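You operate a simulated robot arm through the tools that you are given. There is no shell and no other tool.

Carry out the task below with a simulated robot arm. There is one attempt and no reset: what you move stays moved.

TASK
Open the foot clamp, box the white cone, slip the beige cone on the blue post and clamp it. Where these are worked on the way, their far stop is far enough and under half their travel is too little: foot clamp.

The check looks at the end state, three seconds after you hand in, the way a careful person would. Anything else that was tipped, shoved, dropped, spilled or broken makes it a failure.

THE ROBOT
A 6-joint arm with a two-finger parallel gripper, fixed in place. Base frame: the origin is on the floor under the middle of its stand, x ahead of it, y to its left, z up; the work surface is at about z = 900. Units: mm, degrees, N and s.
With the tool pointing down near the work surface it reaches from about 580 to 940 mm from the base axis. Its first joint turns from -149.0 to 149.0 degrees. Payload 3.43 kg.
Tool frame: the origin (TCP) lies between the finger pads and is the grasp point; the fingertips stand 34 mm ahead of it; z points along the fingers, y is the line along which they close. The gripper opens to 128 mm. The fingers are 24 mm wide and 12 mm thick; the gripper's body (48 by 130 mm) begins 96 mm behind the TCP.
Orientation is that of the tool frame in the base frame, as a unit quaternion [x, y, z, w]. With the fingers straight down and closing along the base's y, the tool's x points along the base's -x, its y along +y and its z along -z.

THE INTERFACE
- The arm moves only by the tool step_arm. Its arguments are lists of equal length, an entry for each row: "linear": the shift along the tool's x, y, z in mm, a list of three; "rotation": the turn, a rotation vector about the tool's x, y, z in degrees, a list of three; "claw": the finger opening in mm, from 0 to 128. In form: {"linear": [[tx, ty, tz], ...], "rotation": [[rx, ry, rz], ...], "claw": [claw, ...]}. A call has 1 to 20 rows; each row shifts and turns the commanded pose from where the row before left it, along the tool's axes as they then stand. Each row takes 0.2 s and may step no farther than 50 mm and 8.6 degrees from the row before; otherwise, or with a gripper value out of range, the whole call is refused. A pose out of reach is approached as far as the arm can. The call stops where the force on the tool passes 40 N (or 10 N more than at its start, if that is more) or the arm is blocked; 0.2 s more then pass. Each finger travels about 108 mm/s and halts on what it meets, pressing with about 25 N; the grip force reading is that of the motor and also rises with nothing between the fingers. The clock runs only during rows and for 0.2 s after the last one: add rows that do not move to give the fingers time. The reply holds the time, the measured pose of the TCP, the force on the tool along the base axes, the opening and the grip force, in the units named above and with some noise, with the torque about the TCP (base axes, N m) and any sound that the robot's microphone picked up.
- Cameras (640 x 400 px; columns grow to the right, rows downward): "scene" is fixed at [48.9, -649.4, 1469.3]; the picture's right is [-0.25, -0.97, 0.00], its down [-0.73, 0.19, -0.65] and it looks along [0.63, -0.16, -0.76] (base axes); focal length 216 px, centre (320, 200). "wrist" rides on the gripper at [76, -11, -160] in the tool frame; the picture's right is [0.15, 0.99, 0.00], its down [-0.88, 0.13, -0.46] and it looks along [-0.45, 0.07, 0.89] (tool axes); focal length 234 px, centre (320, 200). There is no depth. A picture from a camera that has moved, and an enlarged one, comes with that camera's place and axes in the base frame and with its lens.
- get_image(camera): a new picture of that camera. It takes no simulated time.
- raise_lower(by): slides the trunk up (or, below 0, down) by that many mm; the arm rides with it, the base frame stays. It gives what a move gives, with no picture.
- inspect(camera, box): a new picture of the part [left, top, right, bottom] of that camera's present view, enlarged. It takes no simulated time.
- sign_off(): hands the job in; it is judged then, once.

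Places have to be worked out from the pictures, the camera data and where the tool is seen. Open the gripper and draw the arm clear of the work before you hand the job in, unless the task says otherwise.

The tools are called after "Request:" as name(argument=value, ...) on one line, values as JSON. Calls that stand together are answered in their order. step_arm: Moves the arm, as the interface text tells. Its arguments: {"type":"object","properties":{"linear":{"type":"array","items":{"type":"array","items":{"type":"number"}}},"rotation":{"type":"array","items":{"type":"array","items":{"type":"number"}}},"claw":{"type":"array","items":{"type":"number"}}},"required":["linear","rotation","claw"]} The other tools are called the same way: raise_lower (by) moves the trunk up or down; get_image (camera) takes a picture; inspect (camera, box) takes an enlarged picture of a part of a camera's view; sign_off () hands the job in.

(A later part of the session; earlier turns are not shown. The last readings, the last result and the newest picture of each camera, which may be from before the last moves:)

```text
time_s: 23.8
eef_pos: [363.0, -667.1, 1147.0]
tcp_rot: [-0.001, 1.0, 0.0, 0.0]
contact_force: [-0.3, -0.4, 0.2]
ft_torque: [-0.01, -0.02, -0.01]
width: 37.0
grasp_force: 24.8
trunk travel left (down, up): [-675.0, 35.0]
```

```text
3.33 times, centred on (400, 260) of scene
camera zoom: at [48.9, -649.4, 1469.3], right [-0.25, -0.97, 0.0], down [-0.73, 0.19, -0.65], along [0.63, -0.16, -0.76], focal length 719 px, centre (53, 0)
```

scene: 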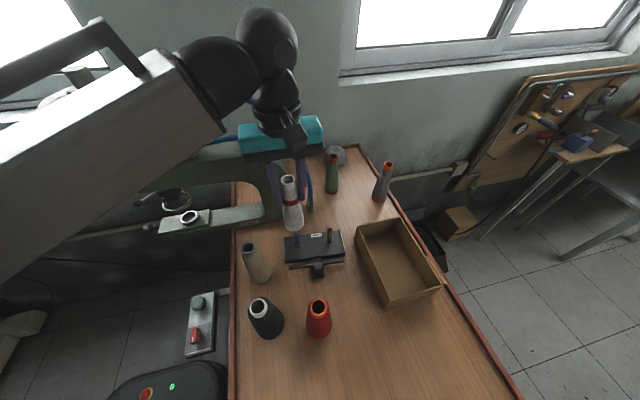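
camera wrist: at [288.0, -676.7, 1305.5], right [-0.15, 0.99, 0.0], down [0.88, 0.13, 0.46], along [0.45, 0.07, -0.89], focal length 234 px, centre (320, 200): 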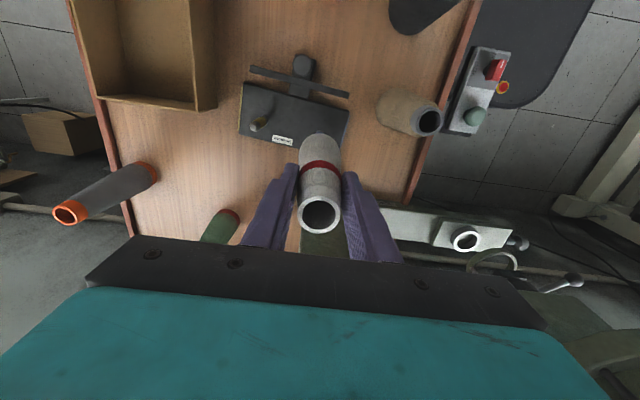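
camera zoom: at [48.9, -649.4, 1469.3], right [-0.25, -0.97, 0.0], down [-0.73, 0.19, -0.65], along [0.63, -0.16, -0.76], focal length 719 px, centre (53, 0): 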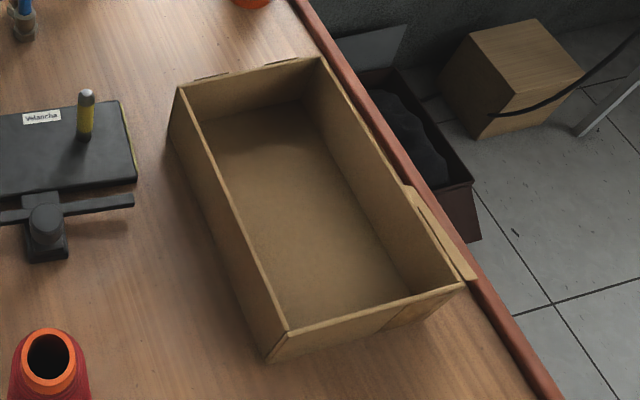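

The blue post is at about (359,-664), top z≈984, and the box interior spans roughly x 149–343, y -963 to -838. I'll carry the white cone over to about (215,-888), keeping it high over the posts and box rim.

Request:
step_arm(linear=[[8, -12, 0], [12, -18, 0], [13, -19, 0], [13, -19, 0], [13, -19, 0], [13, -19, 0], [13, -19, 0], [13, -19, 0], [13, -19, 0], [13, -19, 0], [13, -19, 0], [11, -20, 0], [0, 0, 0]], rotation=[[0, 0, 0], [0, 0, 0], [0, 0, 0], [0, 0, 0], [0, 0, 0], [0, 0, 0], [0, 0, 0], [0, 0, 0], [0, 0, 0], [0, 0, 0], [0, 0, 0], [0, 0, 0], [0, 0, 0]], claw=[25, 25, 25, 25, 25, 25, 25, 25, 25, 25, 25, 25, 25])

Request:
get_image(camera="wrist")

Request:
get_image(camera="scene")

```text
time_s: 26.6
eef_pos: [209.3, -862.3, 1140.6]
tcp_rot: [0.0, 1.0, 0.0, 0.001]
contact_force: [0.1, -0.3, -0.7]
ft_torque: [-0.03, -0.03, -0.01]
width: 36.8
grasp_force: 24.6
out of reach, approached as far as the arm can: row 11, 12
trunk travel left (down, up): [-675.0, 35.0]
```

```text
taken
camera wrist: at [134.9, -872.4, 1299.2], right [-0.15, 0.99, 0.0], down [0.88, 0.13, 0.46], along [0.45, 0.07, -0.89], focal length 234 px, centre (320, 200)
```

wrist: 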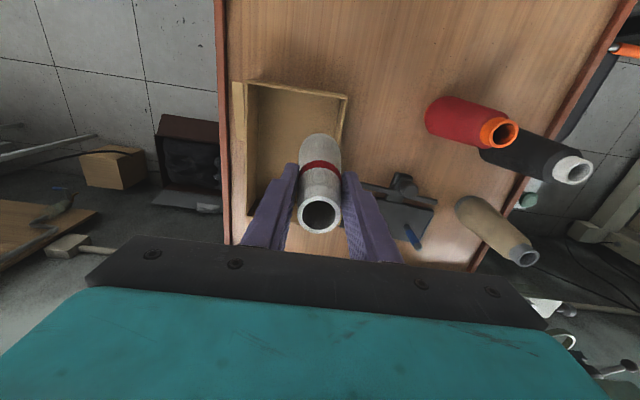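

```text
taken
```

scene: 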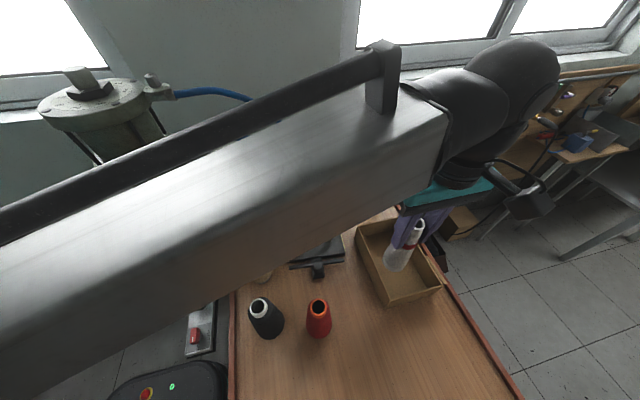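

It's at the arm's reach limit at this height. Lowering will extend the reach, so I'll come down partway, staying above the rim, and check the position.

Request:
step_arm(linear=[[0, 0, 15], [0, 0, 15], [0, 0, 10], [0, 0, 0]], rotation=[[0, 0, 0], [0, 0, 0], [0, 0, 0], [0, 0, 0]], claw=[25, 25, 25, 25])

Request:
get_image(camera="wrist")

Request:
inspect(camera="scene", box=[350, 170, 470, 320])

```text
time_s: 27.6
eef_pos: [210.7, -862.8, 1100.3]
tcp_rot: [-0.001, 1.0, 0.001, 0.0]
contact_force: [-0.6, 0.0, -0.2]
ft_torque: [-0.02, -0.01, -0.01]
width: 36.6
grasp_force: 24.7
trunk travel left (down, up): [-675.0, 35.0]
```

```text
taken
camera wrist: at [134.8, -872.8, 1259.5], right [-0.15, 0.99, 0.0], down [0.88, 0.13, 0.46], along [0.45, 0.07, -0.89], focal length 234 px, centre (320, 200)
```

wrist: 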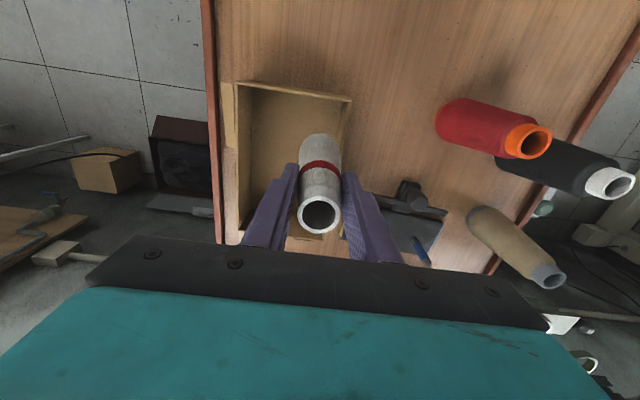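

```text
2.67 times, centred on (410, 245) of scene
camera zoom: at [48.9, -649.4, 1469.3], right [-0.25, -0.97, 0.0], down [-0.73, 0.19, -0.65], along [0.63, -0.16, -0.76], focal length 575 px, centre (80, 80)
```

zoom: 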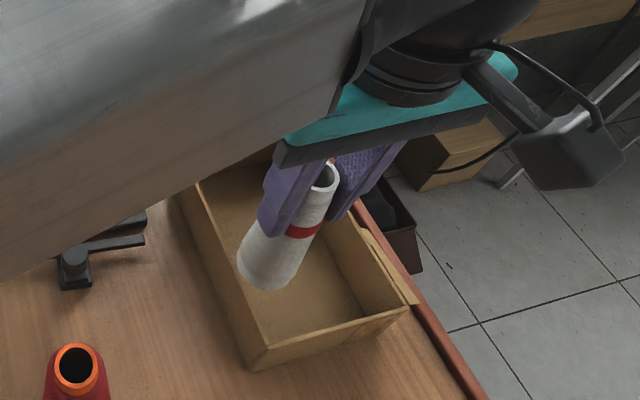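

The wrist view confirms the box rim at y≈-836 and y≈-965. I'll shift the cone 26 mm further in so it's centred between the walls.

Request:
step_arm(linear=[[0, -9, 0], [0, -9, 0], [0, -8, 0], [0, 0, 0]], rotation=[[0, 0, 0], [0, 0, 0], [0, 0, 0], [0, 0, 0]], claw=[25, 25, 25, 25])

Request:
get_image(camera="wrist")

```text
time_s: 28.6
eef_pos: [206.3, -871.8, 1097.6]
tcp_rot: [-0.002, 1.0, 0.0, 0.0]
contact_force: [0.7, 0.7, 0.3]
ft_torque: [0.0, 0.02, 0.01]
width: 36.7
grasp_force: 24.9
out of reach, approached as far as the arm can: row 2, 3
trunk travel left (down, up): [-675.0, 35.0]
```

```text
taken
camera wrist: at [131.7, -881.2, 1256.8], right [-0.15, 0.99, 0.0], down [0.88, 0.13, 0.46], along [0.45, 0.07, -0.89], focal length 234 px, centre (320, 200)
```

wrist: 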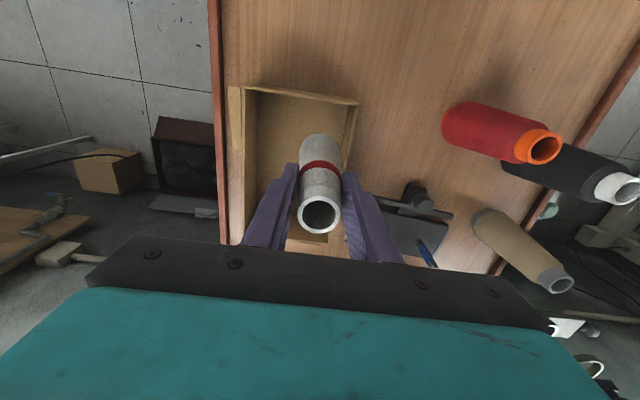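

The cone (y -897 to -847) is already inside the walls with about 9 mm to spare. I'll descend gradually while edging further toward -y as reach allows.

Request:
step_arm(linear=[[3, -3, 8], [3, -3, 8], [2, -3, 8], [2, -3, 8], [0, 0, 0]], rotation=[[0, 0, 0], [0, 0, 0], [0, 0, 0], [0, 0, 0], [0, 0, 0]], claw=[25, 25, 25, 25, 25])

Request:
get_image(camera="wrist")

Request:
inspect(camera="scene", box=[350, 170, 470, 320])

```text
time_s: 29.8
eef_pos: [194.6, -878.1, 1065.2]
tcp_rot: [0.0, 1.0, 0.0, 0.001]
contact_force: [-0.3, 0.0, -0.3]
ft_torque: [-0.03, 0.02, 0.0]
width: 36.6
grasp_force: 25.4
out of reach, approached as far as the arm can: row 2
trunk travel left (down, up): [-675.0, 35.0]
```

```text
taken
camera wrist: at [120.2, -887.9, 1224.1], right [-0.15, 0.99, 0.0], down [0.88, 0.13, 0.46], along [0.45, 0.07, -0.89], focal length 234 px, centre (320, 200)
```

wrist: 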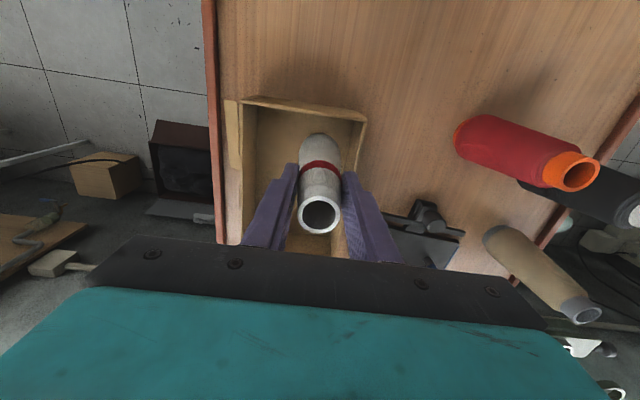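

```text
2.67 times, centred on (410, 245) of scene
camera zoom: at [48.9, -649.4, 1469.3], right [-0.25, -0.97, 0.0], down [-0.73, 0.19, -0.65], along [0.63, -0.16, -0.76], focal length 575 px, centre (80, 80)
```

zoom: 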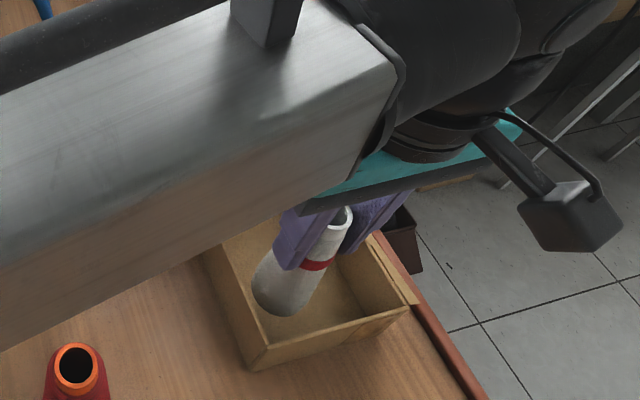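

The cone bottom is below the rim and clear of the walls. I'll continue down slowly until it touches the box floor.

Request:
step_arm(linear=[[0, 0, 8], [0, 0, 8], [0, 0, 7], [0, 0, 5], [0, 0, 3], [0, 0, 3], [0, 0, 2], [0, 0, 2], [0, 0, 0]], rotation=[[0, 0, 0], [0, 0, 0], [0, 0, 0], [0, 0, 0], [0, 0, 0], [0, 0, 0], [0, 0, 0], [0, 0, 0], [0, 0, 0]], claw=[25, 25, 25, 25, 25, 25, 25, 25, 25])

Request:
inspect(camera="wrist", box=[210, 80, 410, 260])

Request:
inspect(camera="scene", box=[350, 170, 470, 320])

```text
time_s: 31.8
eef_pos: [197.1, -878.4, 1029.6]
tcp_rot: [0.0, 1.0, 0.0, 0.001]
contact_force: [0.1, 0.0, 10.3]
ft_torque: [-0.15, -0.05, 0.03]
width: 36.8
grasp_force: 24.9
trunk travel left (down, up): [-675.0, 35.0]
```

```text
2.22 times, centred on (310, 170) of wrist
camera zoom: at [121.6, -889.9, 1188.0], right [-0.15, 0.99, 0.0], down [0.88, 0.13, 0.46], along [0.45, 0.07, -0.89], focal length 520 px, centre (342, 267)
```

zoom: 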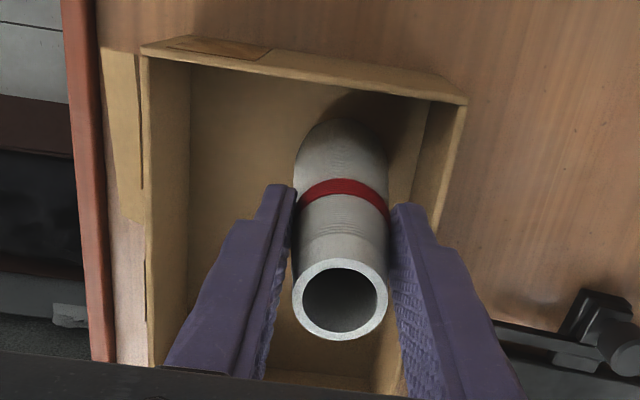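

```text
2.67 times, centred on (410, 245) of scene
camera zoom: at [48.9, -649.4, 1469.3], right [-0.25, -0.97, 0.0], down [-0.73, 0.19, -0.65], along [0.63, -0.16, -0.76], focal length 575 px, centre (80, 80)
```

zoom: 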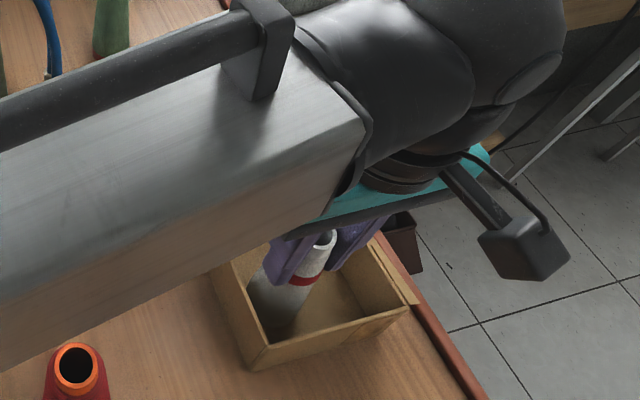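

The cone rests on the box floor with about 10 N of light contact. I'll ease up 1 mm, open the fingers, let it settle, then lift straight off.

Request:
step_arm(linear=[[0, 0, -1.5], [0, 0, 0], [0, 0, 0], [0, 0, 0], [0, 0, 0]], rotation=[[0, 0, 0], [0, 0, 0], [0, 0, 0], [0, 0, 0], [0, 0, 0]], claw=[30, 45, 65, 80, 80])

Request:
get_image(camera="wrist")

```text
time_s: 33.0
eef_pos: [196.0, -879.9, 1028.9]
tcp_rot: [-0.001, 1.0, 0.0, 0.001]
contact_force: [0.1, -0.3, -0.3]
ft_torque: [0.03, 0.0, 0.01]
width: 80.1
grasp_force: 0.0
trunk travel left (down, up): [-675.0, 35.0]
```

```text
taken
camera wrist: at [121.6, -890.6, 1187.5], right [-0.15, 0.99, 0.0], down [0.88, 0.13, 0.46], along [0.45, 0.07, -0.89], focal length 234 px, centre (320, 200)
```

wrist: 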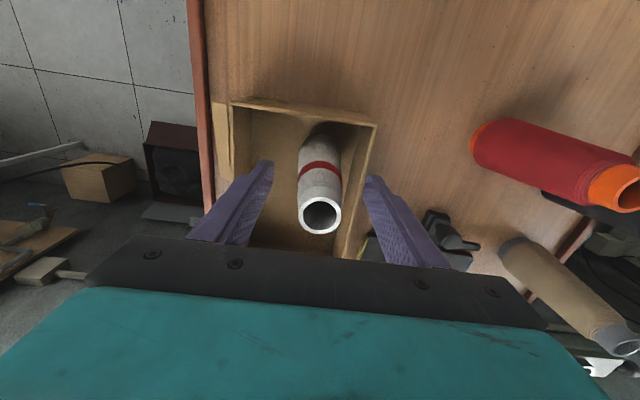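

The white cone is standing free in the box. I'll lift straight up off it.

Request:
step_arm(linear=[[0, 0, -15], [0, 0, -15], [0, 0, -20], [0, 2, -20], [0, 3, -20], [0, 10, -15], [0, 0, 0]], rotation=[[0, 0, 0], [0, 0, 0], [0, 0, 0], [0, 0, 0], [0, 0, 0], [0, 0, 0], [0, 0, 0]], claw=[80, 80, 80, 80, 80, 80, 80])

Request:
get_image(camera="wrist")

Request:
inspect(camera="scene", box=[350, 170, 470, 320])

```text
time_s: 34.6
eef_pos: [196.8, -862.4, 1135.8]
tcp_rot: [-0.001, 1.0, 0.0, 0.0]
contact_force: [0.2, -0.7, -0.5]
ft_torque: [0.0, 0.02, 0.0]
width: 80.2
grasp_force: 0.0
out of reach, approached as far as the arm can: row 3
trunk travel left (down, up): [-675.0, 35.0]
```

```text
taken
camera wrist: at [121.6, -873.2, 1293.3], right [-0.15, 0.99, 0.0], down [0.88, 0.13, 0.46], along [0.45, 0.07, -0.89], focal length 234 px, centre (320, 200)
```

wrist: 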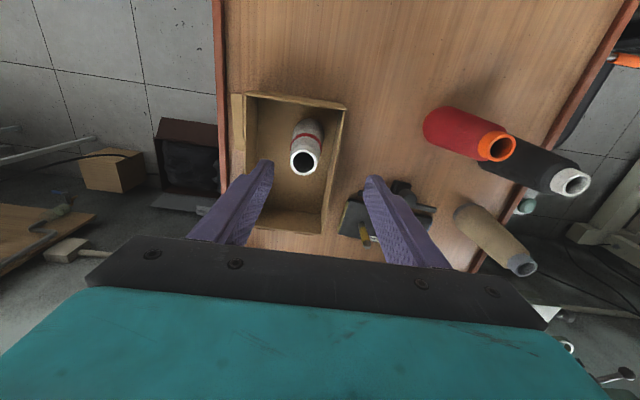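

```text
2.67 times, centred on (410, 245) of scene
camera zoom: at [48.9, -649.4, 1469.3], right [-0.25, -0.97, 0.0], down [-0.73, 0.19, -0.65], along [0.63, -0.16, -0.76], focal length 575 px, centre (80, 80)
```

zoom: 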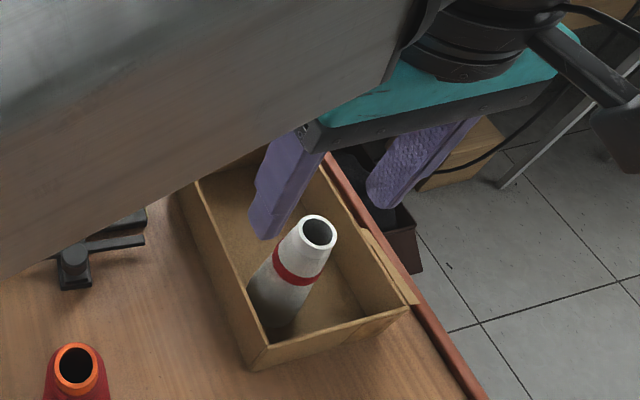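

The white cone is boxed and standing. Next I'll move high across to above the beige cone, which I place at about (312,-554) with its top at z≈1038.

Request:
step_arm(linear=[[-11.5, 30.8, 0], [-11.5, 30.8, 0], [-11.5, 30.8, 0], [-11.5, 30.8, 0], [-11.5, 30.8, 0], [-11.5, 30.8, 0], [-11.5, 30.8, 0], [-11.5, 30.8, 0], [-11.5, 30.8, 0], [-11.5, 30.8, 0], [0, 0, 0]], rotation=[[0, 0, 0], [0, 0, 0], [0, 0, 0], [0, 0, 0], [0, 0, 0], [0, 0, 0], [0, 0, 0], [0, 0, 0], [0, 0, 0], [0, 0, 0], [0, 0, 0]], claw=[80, 90, 110, 110, 110, 110, 110, 110, 110, 110, 110])

Request:
get_image(camera="wrist")

Request:
inspect(camera="wrist", box=[220, 80, 420, 260])

Request:
get_image(camera="scene")

```text
time_s: 37.0
eef_pos: [310.0, -552.8, 1135.2]
tcp_rot: [0.0, 1.0, 0.001, -0.001]
contact_force: [0.0, -0.5, 0.1]
ft_torque: [0.02, 0.02, -0.02]
width: 109.9
grasp_force: 0.0
trunk travel left (down, up): [-675.0, 35.0]
```

```text
taken
camera wrist: at [236.2, -564.1, 1293.4], right [-0.15, 0.99, 0.0], down [0.88, 0.13, 0.46], along [0.45, 0.07, -0.89], focal length 234 px, centre (320, 200)
```

wrist: 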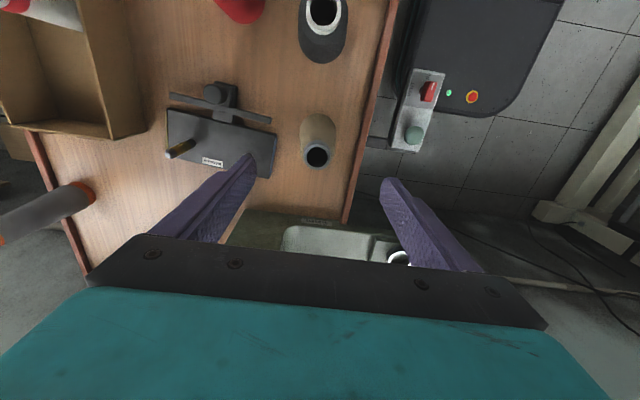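

```text
2.22 times, centred on (320, 170) of wrist
camera zoom: at [236.2, -564.1, 1293.4], right [-0.15, 0.99, 0.0], down [0.88, 0.13, 0.46], along [0.45, 0.07, -0.89], focal length 520 px, centre (320, 267)
```

zoom: 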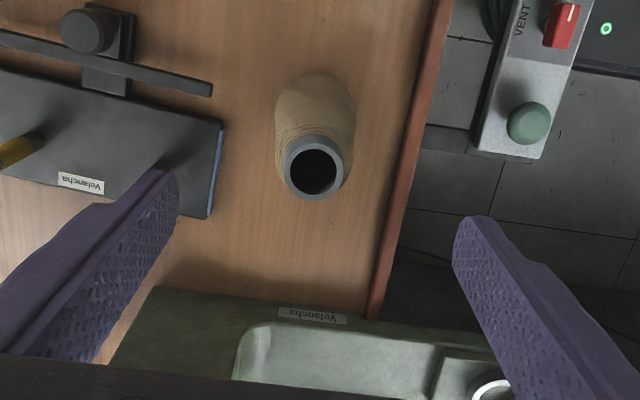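

```text
taken
```

scene: 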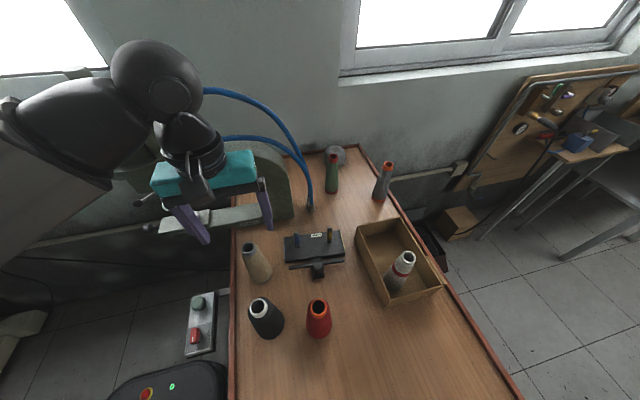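

The beige cone's axis is at about (309,-556). I'll centre on it and descend to grip around z≈1015, then verify alignment before closing.

Request:
step_arm(linear=[[0, -3.5, 0], [0, 0, 30], [0, 0, 30], [0, 0, 30], [0, 0, 29], [0, 0, 0]], rotation=[[0, 0, 0], [0, 0, 0], [0, 0, 0], [0, 0, 0], [0, 0, 0], [0, 0, 0]], claw=[110, 110, 110, 110, 110, 110])

Request:
inspect(camera="wrist", box=[220, 100, 420, 260])

Request:
inspect(camera="scene", box=[180, 160, 340, 300])

```text
time_s: 38.4
eef_pos: [310.6, -556.4, 1015.4]
tcp_rot: [-0.001, 1.0, 0.001, 0.0]
contact_force: [-0.2, 0.2, 0.1]
ft_torque: [0.03, -0.01, 0.04]
width: 110.0
grasp_force: 0.0
trunk travel left (down, up): [-675.0, 35.0]
```

```text
2.50 times, centred on (320, 180) of wrist
camera zoom: at [235.8, -567.5, 1173.9], right [-0.15, 0.99, 0.0], down [0.88, 0.13, 0.46], along [0.45, 0.07, -0.89], focal length 585 px, centre (320, 250)
```

zoom: 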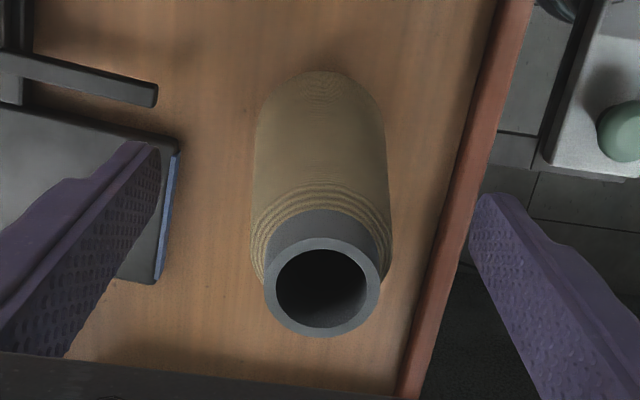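

```text
2.86 times, centred on (260, 230) of scene
camera zoom: at [48.9, -649.4, 1469.3], right [-0.25, -0.97, 0.0], down [-0.73, 0.19, -0.65], along [0.63, -0.16, -0.76], focal length 616 px, centre (491, 114)
```

zoom: 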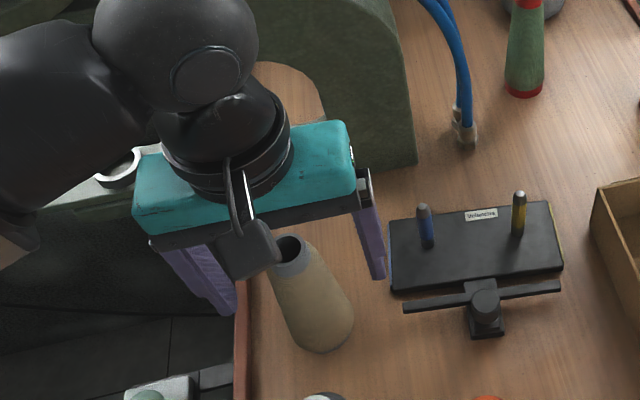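

The cone is centred within 2 mm. I'll nudge slightly and close on it.

Request:
step_arm(linear=[[-1.5, 0.7, 0], [0, 0, 0], [0, 0, 0], [0, 0, 0], [0, 0, 0], [0, 0, 0]], rotation=[[0, 0, 0], [0, 0, 0], [0, 0, 0], [0, 0, 0], [0, 0, 0], [0, 0, 0]], claw=[100, 75, 55, 30, 30, 30])

Request:
inspect(camera="wrist", box=[220, 100, 420, 260])

```text
time_s: 39.8
eef_pos: [311.3, -557.1, 1015.2]
tcp_rot: [-0.001, 1.0, 0.0, 0.0]
contact_force: [-0.1, -0.4, -0.2]
ft_torque: [0.02, -0.01, 0.01]
width: 43.3
grasp_force: 25.0
trunk travel left (down, up): [-675.0, 35.0]
```

```text
2.50 times, centred on (320, 180) of wrist
camera zoom: at [237.1, -567.1, 1174.7], right [-0.15, 0.99, 0.0], down [0.88, 0.13, 0.46], along [0.45, 0.07, -0.89], focal length 585 px, centre (320, 250)
```

zoom: 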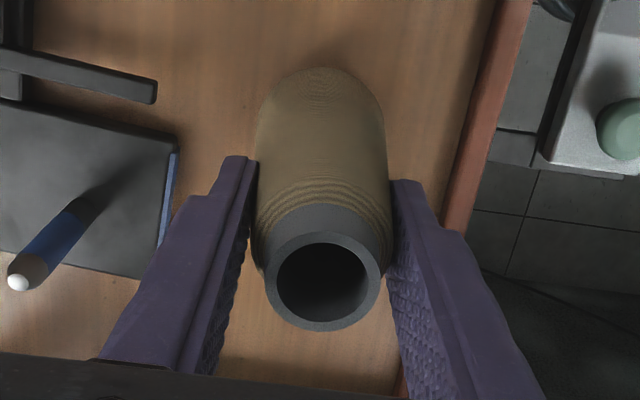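

The beige cone is gripped firmly at 43 mm. I'll lift it 112 mm straight up so its base clears the post top (z≈984).

Request:
step_arm(linear=[[0, 0, -8], [0, 0, -12], [0, 0, -16], [0, 0, -20], [0, 0, -20], [0, 0, -20], [0, 0, -16], [0, 0, 0]], rotation=[[0, 0, 0], [0, 0, 0], [0, 0, 0], [0, 0, 0], [0, 0, 0], [0, 0, 0], [0, 0, 0], [0, 0, 0]], claw=[30, 30, 30, 30, 30, 30, 30, 30])

Request:
inspect(camera="scene", box=[180, 140, 360, 290])

Request:
inspect(camera="wrist", box=[120, 60, 420, 260])

```text
time_s: 41.6
eef_pos: [310.8, -554.3, 1128.4]
tcp_rot: [0.0, 1.0, 0.001, 0.0]
contact_force: [0.1, 0.0, -0.9]
ft_torque: [-0.02, 0.04, -0.01]
width: 43.5
grasp_force: 25.2
trunk travel left (down, up): [-675.0, 35.0]
```

```text
2.67 times, centred on (270, 215) of scene
camera zoom: at [48.9, -649.4, 1469.3], right [-0.25, -0.97, 0.0], down [-0.73, 0.19, -0.65], along [0.63, -0.16, -0.76], focal length 575 px, centre (453, 160)
```

zoom: 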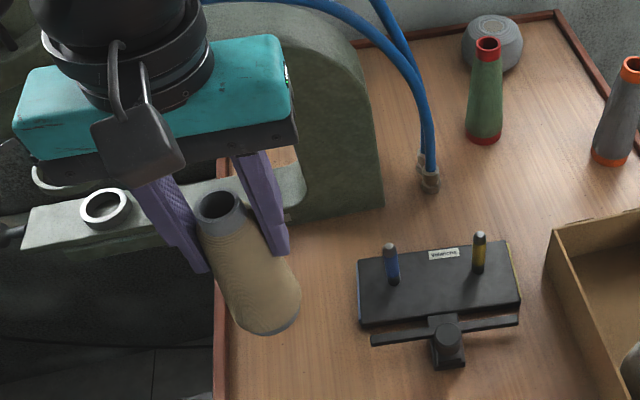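

```text
2.00 times, centred on (270, 160) of wrist
camera zoom: at [236.0, -566.5, 1287.3], right [-0.15, 0.99, 0.0], down [0.88, 0.13, 0.46], along [0.45, 0.07, -0.89], focal length 468 px, centre (420, 280)
```

zoom: 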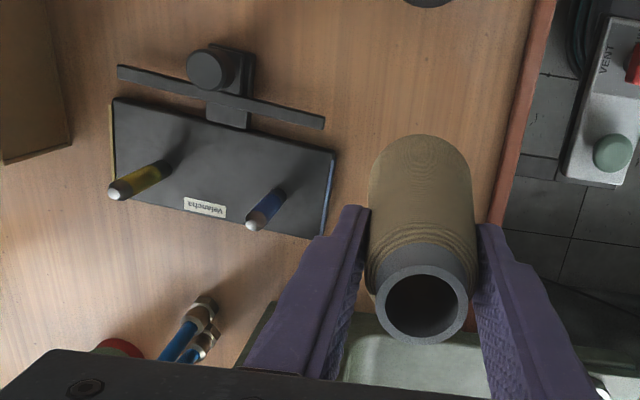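

The blue post is confirmed at about (360,-664) from both cameras, and the beige cone hangs straight in the grip. I'll carry it over the post.

Request:
step_arm(linear=[[-6, -13, 0], [-8, -18, 0], [-8, -18, 0], [-8, -18, 0], [-8, -18, 0], [-6, -13, 0], [-4.5, -10, 0], [0, 0, 0], [0, 0, 0]], rotation=[[0, 0, 0], [0, 0, 0], [0, 0, 0], [0, 0, 0], [0, 0, 0], [0, 0, 0], [0, 0, 0], [0, 0, 0], [0, 0, 0]], claw=[30, 30, 30, 30, 30, 30, 30, 30, 30])

Request:
inspect(camera="scene", box=[250, 150, 370, 290])

Request:
inspect(camera="wrist", box=[220, 60, 420, 260])

```text
time_s: 43.6
eef_pos: [360.4, -664.0, 1127.9]
tcp_rot: [0.0, 1.0, 0.001, -0.001]
contact_force: [0.1, -0.1, -1.2]
ft_torque: [0.01, -0.01, 0.01]
width: 43.4
grasp_force: 24.8
trunk travel left (down, up): [-675.0, 35.0]
```

```text
2.86 times, centred on (310, 220) of scene
camera zoom: at [48.9, -649.4, 1469.3], right [-0.25, -0.97, 0.0], down [-0.73, 0.19, -0.65], along [0.63, -0.16, -0.76], focal length 616 px, centre (349, 143)
```

zoom: 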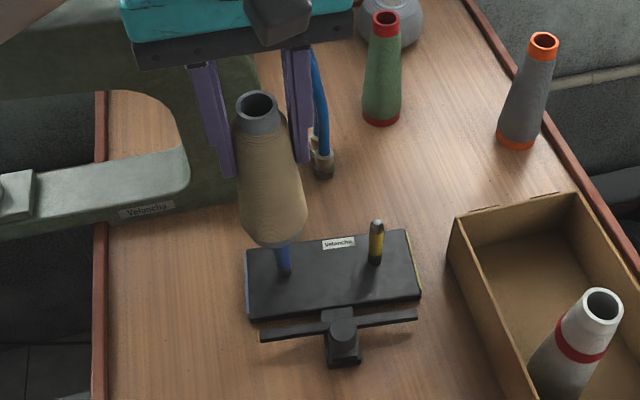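

```text
2.00 times, centred on (320, 160) of wrist
camera zoom: at [285.4, -674.0, 1286.4], right [-0.15, 0.99, 0.0], down [0.88, 0.13, 0.46], along [0.45, 0.07, -0.89], focal length 468 px, centre (320, 280)
```

zoom: 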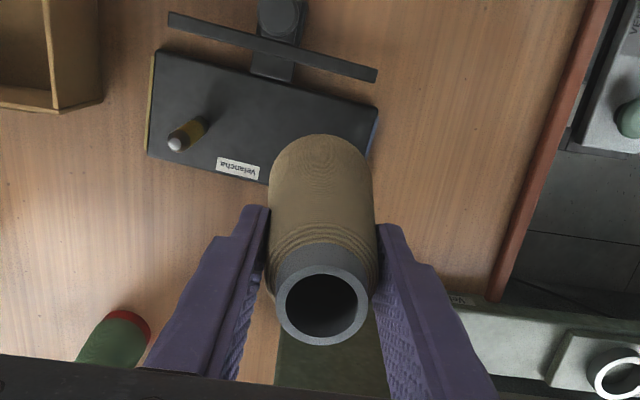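

The beige cone is lined up directly over the blue post. I'll lower it gently, watching for contact force.

Request:
step_arm(linear=[[0, 0, 8], [0, 0, 8], [0, 0, 8], [0, 0, 6], [0, 0, 6], [0, 0, 6], [0, 0, 6], [0, 0, 0]], rotation=[[0, 0, 0], [0, 0, 0], [0, 0, 0], [0, 0, 0], [0, 0, 0], [0, 0, 0], [0, 0, 0], [0, 0, 0]], claw=[30, 30, 30, 30, 30, 30, 30, 30])

Request:
inspect(camera="scene", box=[250, 150, 370, 290])

```text
time_s: 45.4
eef_pos: [359.3, -664.6, 1079.4]
tcp_rot: [-0.002, 1.0, 0.0, 0.001]
contact_force: [-0.5, -0.9, -0.8]
ft_torque: [-0.03, -0.01, -0.01]
width: 43.4
grasp_force: 24.2
trunk travel left (down, up): [-675.0, 35.0]
```

```text
2.86 times, centred on (310, 220) of scene
camera zoom: at [48.9, -649.4, 1469.3], right [-0.25, -0.97, 0.0], down [-0.73, 0.19, -0.65], along [0.63, -0.16, -0.76], focal length 616 px, centre (349, 143)
```

zoom: 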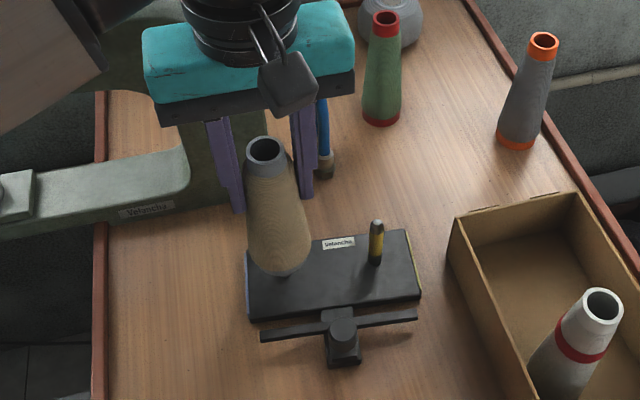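

The base is past the post tip with no contact, so the post is inside the cone. I'll continue down to the plate.

Request:
step_arm(linear=[[0, 0, 8], [0, 0, 8], [0, 0, 8], [0, 0, 8], [0, 0, 6], [0, 0, 4], [0, 0, 3], [0, 0, 2], [0, 0, 2], [0, 0, 2], [0, 0, 0]], rotation=[[0, 0, 0], [0, 0, 0], [0, 0, 0], [0, 0, 0], [0, 0, 0], [0, 0, 0], [0, 0, 0], [0, 0, 0], [0, 0, 0], [0, 0, 0], [0, 0, 0]], claw=[30, 30, 30, 30, 30, 30, 30, 30, 30, 30, 30])

Request:
inspect(camera="scene", box=[250, 150, 370, 290])

Request:
inspect(camera="wrist", box=[220, 60, 420, 260])

```text
time_s: 47.8
eef_pos: [360.0, -664.3, 1029.0]
tcp_rot: [-0.001, 1.0, 0.0, -0.001]
contact_force: [0.2, 0.4, -0.7]
ft_torque: [-0.01, 0.0, -0.01]
width: 43.2
grasp_force: 24.7
trunk travel left (down, up): [-675.0, 35.0]
```

```text
2.86 times, centred on (310, 220) of scene
camera zoom: at [48.9, -649.4, 1469.3], right [-0.25, -0.97, 0.0], down [-0.73, 0.19, -0.65], along [0.63, -0.16, -0.76], focal length 616 px, centre (349, 143)
```

zoom: 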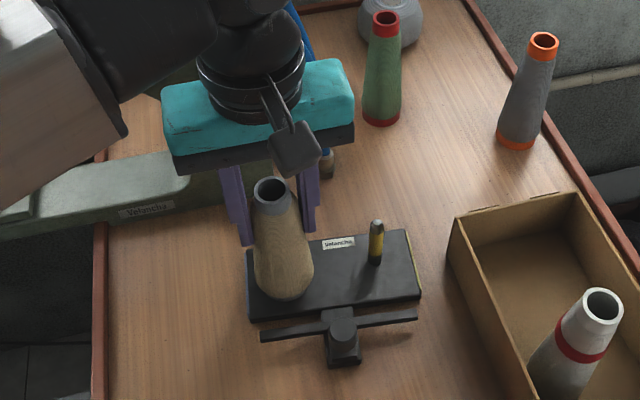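

```text
2.00 times, centred on (320, 160) of wrist
camera zoom: at [285.4, -675.2, 1187.0], right [-0.15, 0.99, 0.0], down [0.88, 0.13, 0.46], along [0.45, 0.07, -0.89], focal length 468 px, centre (320, 280)
```

zoom: 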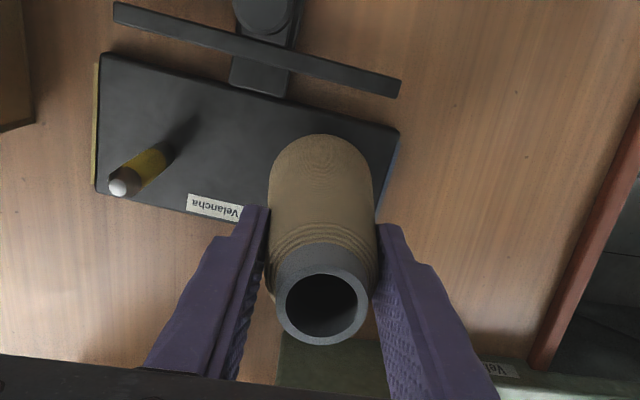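

No contact yet, so it should be within a couple of mm of the plate. I'll feel for it in 1 mm steps.

Request:
step_arm(linear=[[0, 0, 1], [0, 0, 1], [0, 0, 0]], rotation=[[0, 0, 0], [0, 0, 0], [0, 0, 0]], claw=[30, 30, 30])

```text
time_s: 48.6
eef_pos: [360.3, -663.1, 1028.3]
tcp_rot: [-0.001, 1.0, -0.001, 0.002]
contact_force: [2.6, -4.9, 20.1]
ft_torque: [-0.05, -0.07, -0.03]
width: 43.7
grasp_force: 24.7
trunk travel left (down, up): [-675.0, 35.0]
```

It's seated on the plate at about 20 N. I'll relax by 1.5 mm, open the fingers and check that the cone stands on its own.

Request:
step_arm(linear=[[0, 0, -1.5], [0, 0, 0], [0, 0, 0], [0, 0, 0], [0, 0, 0]], rotation=[[0, 0, 0], [0, 0, 0], [0, 0, 0], [0, 0, 0], [0, 0, 0]], claw=[36, 50, 70, 90, 90])

Request:
inspect(camera="scene", box=[250, 150, 370, 290])

Request:
inspect(camera="wrist", box=[220, 60, 420, 260])

```text
time_s: 49.8
eef_pos: [359.2, -663.0, 1026.6]
tcp_rot: [-0.001, 1.0, 0.0, 0.0]
contact_force: [0.7, -0.1, 0.5]
ft_torque: [0.01, -0.01, 0.03]
width: 90.0
grasp_force: 0.1
trunk travel left (down, up): [-675.0, 35.0]
```

```text
2.86 times, centred on (310, 220) of scene
camera zoom: at [48.9, -649.4, 1469.3], right [-0.25, -0.97, 0.0], down [-0.73, 0.19, -0.65], along [0.63, -0.16, -0.76], focal length 616 px, centre (349, 143)
```

zoom: 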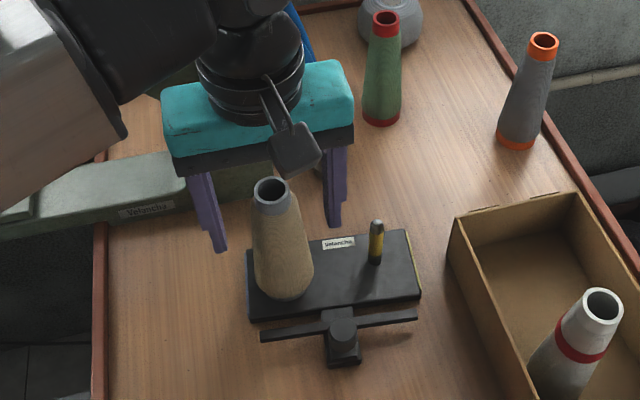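

```text
2.00 times, centred on (320, 160) of wrist
camera zoom: at [285.1, -674.9, 1186.0], right [-0.15, 0.99, 0.0], down [0.88, 0.13, 0.46], along [0.45, 0.07, -0.89], focal length 468 px, centre (320, 280)
```

zoom: 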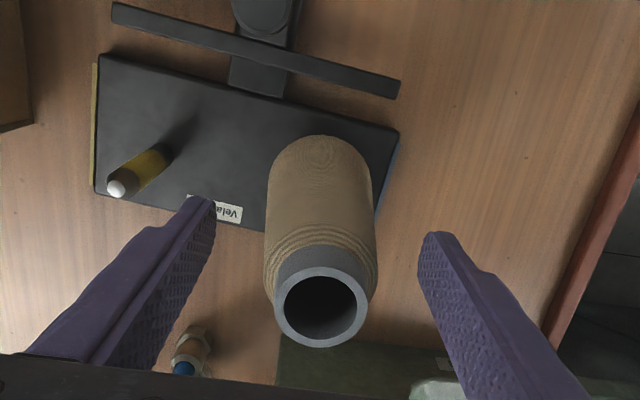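

The beige cone stands upright on the blue post. I'll raise straight up off it, then go back to the clamp knob.

Request:
step_arm(linear=[[0, 0, -15], [0, 0, -20], [0, 0, -25], [0, 0, -30], [0, 0, -20], [0, 0, 0]], rotation=[[0, 0, 0], [0, 0, 0], [0, 0, 0], [0, 0, 0], [0, 0, 0], [0, 0, 0]], claw=[90, 90, 90, 90, 90, 90])

Request:
inspect(camera="scene", box=[260, 180, 360, 290])

Request:
get_image(camera="wrist")

```text
time_s: 51.2
eef_pos: [361.6, -665.0, 1138.8]
tcp_rot: [-0.001, 1.0, 0.001, 0.0]
contact_force: [-0.5, 0.9, -0.4]
ft_torque: [0.01, 0.01, 0.02]
width: 90.0
grasp_force: 0.0
trunk travel left (down, up): [-675.0, 35.0]
```

```text
3.64 times, centred on (310, 235) of scene
camera zoom: at [48.9, -649.4, 1469.3], right [-0.25, -0.97, 0.0], down [-0.73, 0.19, -0.65], along [0.63, -0.16, -0.76], focal length 784 px, centre (356, 73)
```

zoom: 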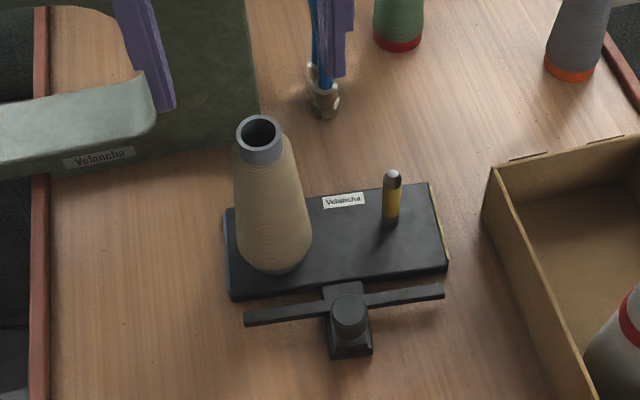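

```text
taken
camera wrist: at [286.4, -675.4, 1296.7], right [-0.15, 0.99, 0.0], down [0.88, 0.13, 0.46], along [0.45, 0.07, -0.89], focal length 234 px, centre (320, 200)
```

wrist: 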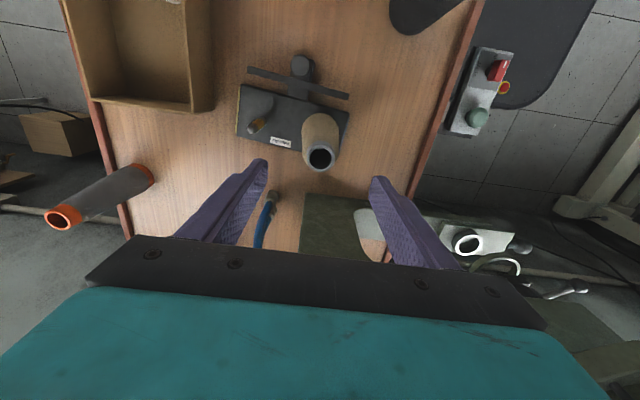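

All is standing properly: beige on the blue post, jaw bar clear. I'll move back over the knob with fingers at 56 mm and the same 8° tilt.

Request:
step_arm(linear=[[28, -9.4, 0], [28, -9.4, 0], [28, -9.4, 0], [28.5, -9.3, 0], [0, 0, 0], [4.65, 0, 32.2], [4.65, 0, 32.2], [0, 0, 0]], rotation=[[0, 0, 0], [0, 0, 0], [0, 0, 0], [0, 0, 0], [0, -8.2, 0], [0, 0, 0], [0, 0, 0], [0, 0, 0]], claw=[90, 90, 80, 70, 56, 56, 56, 56])

Request:
inspect(camera="wrist", box=[220, 80, 420, 240])

```text
time_s: 53.0
eef_pos: [245.9, -700.9, 1072.3]
tcp_rot: [-0.001, 0.997, 0.001, 0.073]
contact_force: [-0.8, 0.1, -0.3]
ft_torque: [0.01, 0.0, -0.01]
width: 56.0
grasp_force: 0.1
trunk travel left (down, up): [-675.0, 35.0]
```

```text
2.50 times, centred on (320, 160) of wrist
camera zoom: at [149.3, -712.7, 1218.6], right [-0.15, 0.99, -0.02], down [0.81, 0.13, 0.58], along [0.57, 0.07, -0.82], focal length 585 px, centre (320, 300)
```

zoom: 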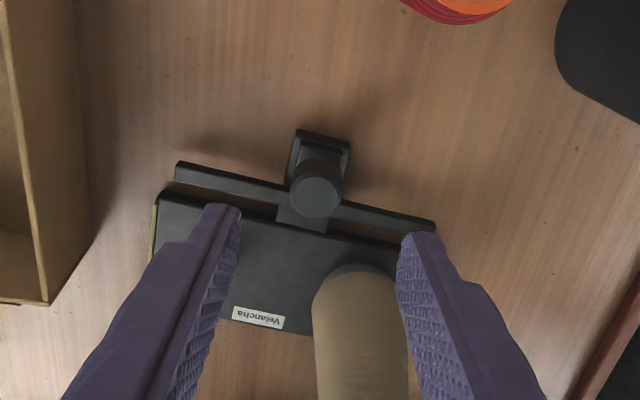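

The knob sits about 3 mm further in +x and 1.5 mm toward -y relative to the fingers. I'll correct for that and descend around it.

Request:
step_arm(linear=[[-2.5, -1.5, 22], [0, 0, 28], [0, 0, 28], [0, 0, 20], [0, 0, 8], [0, 0, 0]], rotation=[[0, 0, 0], [0, 0, 0], [0, 0, 0], [0, 0, 0], [0, 0, 0], [0, 0, 0]], claw=[56, 56, 56, 56, 56, 56])

Request:
inspect(camera="wrist", box=[220, 100, 420, 260])

```text
time_s: 54.4
eef_pos: [264.7, -702.2, 967.6]
tcp_rot: [-0.001, 0.997, 0.001, 0.072]
contact_force: [0.0, -0.3, 0.7]
ft_torque: [0.0, 0.02, -0.01]
width: 56.1
grasp_force: 0.1
trunk travel left (down, up): [-675.0, 35.0]
```

```text
2.50 times, centred on (320, 180) of wrist
camera zoom: at [168.2, -713.7, 1114.6], right [-0.15, 0.99, -0.02], down [0.81, 0.13, 0.58], along [0.57, 0.07, -0.82], focal length 585 px, centre (320, 250)
```

zoom: 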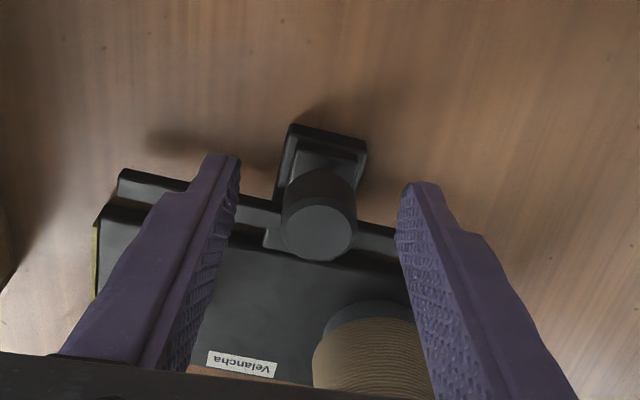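

The knob is centred between the fingers. I'll grip it.

Request:
step_arm(linear=[[0, 0, 2], [0, 0, 0], [0, 0, 0], [0, 0, 0], [0, 0, 0]], rotation=[[0, 0, 0], [0, 0, 0], [0, 0, 0], [0, 0, 0], [0, 0, 0]], claw=[50, 30, 15, 15, 15])

Request:
inspect(camera="wrist", box=[220, 100, 420, 260])

```text
time_s: 55.6
eef_pos: [265.6, -702.9, 966.2]
tcp_rot: [0.0, 0.998, 0.001, 0.07]
contact_force: [0.1, -1.2, 0.1]
ft_torque: [-0.05, 0.0, 0.06]
width: 25.1
grasp_force: 24.9
trunk travel left (down, up): [-675.0, 35.0]
```

```text
2.50 times, centred on (320, 180) of wrist
camera zoom: at [168.7, -713.3, 1112.7], right [-0.15, 0.99, -0.02], down [0.81, 0.13, 0.58], along [0.57, 0.07, -0.82], focal length 585 px, centre (320, 250)
```

zoom: 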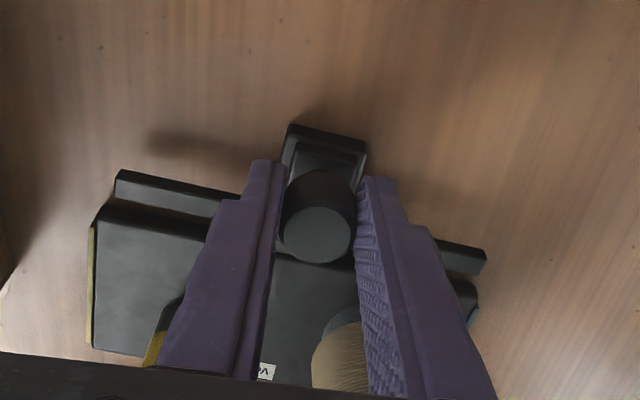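

Gripped at 25 mm. I'll push the slider forward along the rail, first 20 mm, watching the force.

Request:
step_arm(linear=[[-3.96, -0.34, 0.57], [-3.96, -0.34, 0.57], [-3.96, -0.34, 0.57], [-3.96, -0.34, 0.57], [-3.96, -0.34, 0.57], [0, 0, 0]], rotation=[[0, 0, 0], [0, 0, 0], [0, 0, 0], [0, 0, 0], [0, 0, 0], [0, 0, 0]], claw=[15, 15, 15, 15, 15, 15])

Request:
inspect(camera="wrist", box=[220, 100, 420, 260])

```text
time_s: 57.0
eef_pos: [285.3, -703.5, 966.2]
tcp_rot: [0.0, 0.997, 0.001, 0.071]
contact_force: [-0.8, -0.7, 0.0]
ft_torque: [-0.03, 0.19, 0.07]
width: 25.1
grasp_force: 24.6
trunk travel left (down, up): [-675.0, 35.0]
```

```text
2.50 times, centred on (320, 180) of wrist
camera zoom: at [188.9, -715.2, 1112.7], right [-0.15, 0.99, -0.02], down [0.81, 0.13, 0.58], along [0.57, 0.07, -0.82], focal length 585 px, centre (320, 250)
```

zoom: 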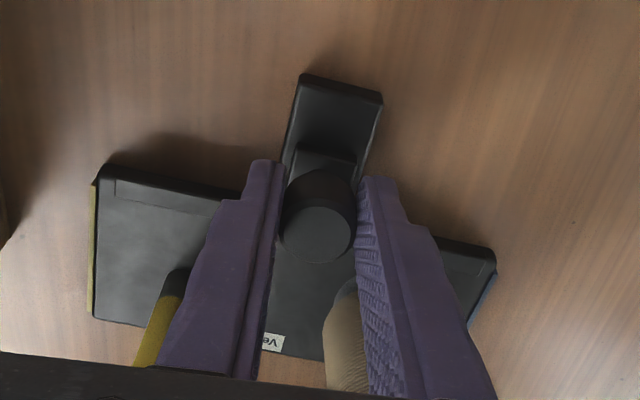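

It slides freely. I'll continue in 2 mm steps to feel the jaw meet the beige foot.

Request:
step_arm(linear=[[-1.98, -0.17, 0.28], [-1.98, -0.17, 0.28], [-1.98, -0.17, 0.28], [0, 0, 0]], rotation=[[0, 0, 0], [0, 0, 0], [0, 0, 0], [0, 0, 0]], claw=[15, 15, 15, 15])

Request:
inspect(camera="wrist", box=[220, 100, 420, 260])

```text
time_s: 58.0
eef_pos: [292.3, -704.8, 968.0]
tcp_rot: [0.0, 0.997, -0.001, 0.072]
contact_force: [-0.5, -6.4, 7.0]
ft_torque: [-0.14, 0.25, -0.05]
width: 25.3
grasp_force: 24.9
trunk travel left (down, up): [-675.0, 35.0]
```

```text
2.50 times, centred on (320, 180) of wrist
camera zoom: at [195.1, -715.5, 1112.6], right [-0.15, 0.99, -0.02], down [0.81, 0.13, 0.58], along [0.57, 0.07, -0.82], focal length 585 px, centre (320, 250)
```

zoom: 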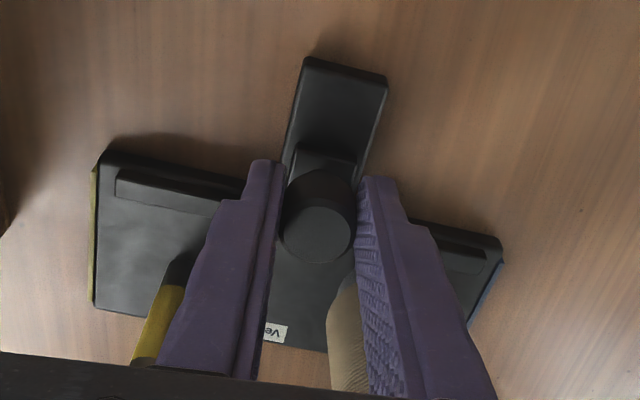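

There's no resistance along x yet (about 26 mm travelled). I'll keep going in small steps.

Request:
step_arm(linear=[[-1.98, -0.17, 0.28], [-1.98, -0.17, 0.28], [0, 0, 0]], rotation=[[0, 0, 0], [0, 0, 0], [0, 0, 0]], claw=[15, 15, 15])

Request:
inspect(camera="wrist", box=[220, 100, 420, 260])

```text
time_s: 58.8
eef_pos: [295.8, -704.6, 966.7]
tcp_rot: [0.0, 0.997, 0.0, 0.071]
contact_force: [-1.7, -6.4, 10.3]
ft_torque: [-0.18, 0.06, 0.01]
width: 25.1
grasp_force: 25.0
trunk travel left (down, up): [-675.0, 35.0]
```

```text
2.50 times, centred on (320, 180) of wrist
camera zoom: at [198.8, -716.1, 1112.5], right [-0.15, 0.99, -0.02], down [0.81, 0.13, 0.58], along [0.57, 0.07, -0.82], focal length 585 px, centre (320, 250)
```

zoom: 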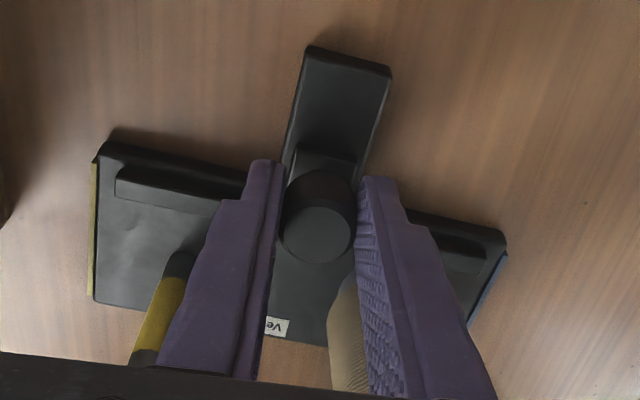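

Still little x resistance, with small side loads. I'll trim those out and continue toward the stop.

Request:
step_arm(linear=[[-1.5, -0.5, -0.4], [-1.98, -0.25, 0.1], [0, 0, 0]], rotation=[[0, 0, 0], [0, 0, 0], [0, 0, 0]], claw=[15, 15, 15])

Request:
inspect(camera="wrist", box=[220, 100, 420, 260])

```text
time_s: 59.6
eef_pos: [298.7, -704.7, 966.7]
tcp_rot: [-0.001, 0.997, 0.002, 0.071]
contact_force: [-5.4, -3.9, 0.9]
ft_torque: [-0.15, -0.2, 0.02]
width: 25.2
grasp_force: 25.4
trunk travel left (down, up): [-675.0, 35.0]
```

```text
2.50 times, centred on (320, 180) of wrist
camera zoom: at [201.1, -716.5, 1112.7], right [-0.15, 0.99, -0.02], down [0.81, 0.13, 0.58], along [0.57, 0.07, -0.82], focal length 585 px, centre (320, 250)
```

zoom: 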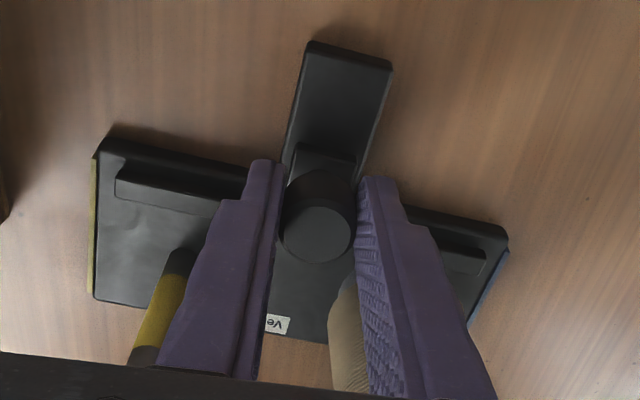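

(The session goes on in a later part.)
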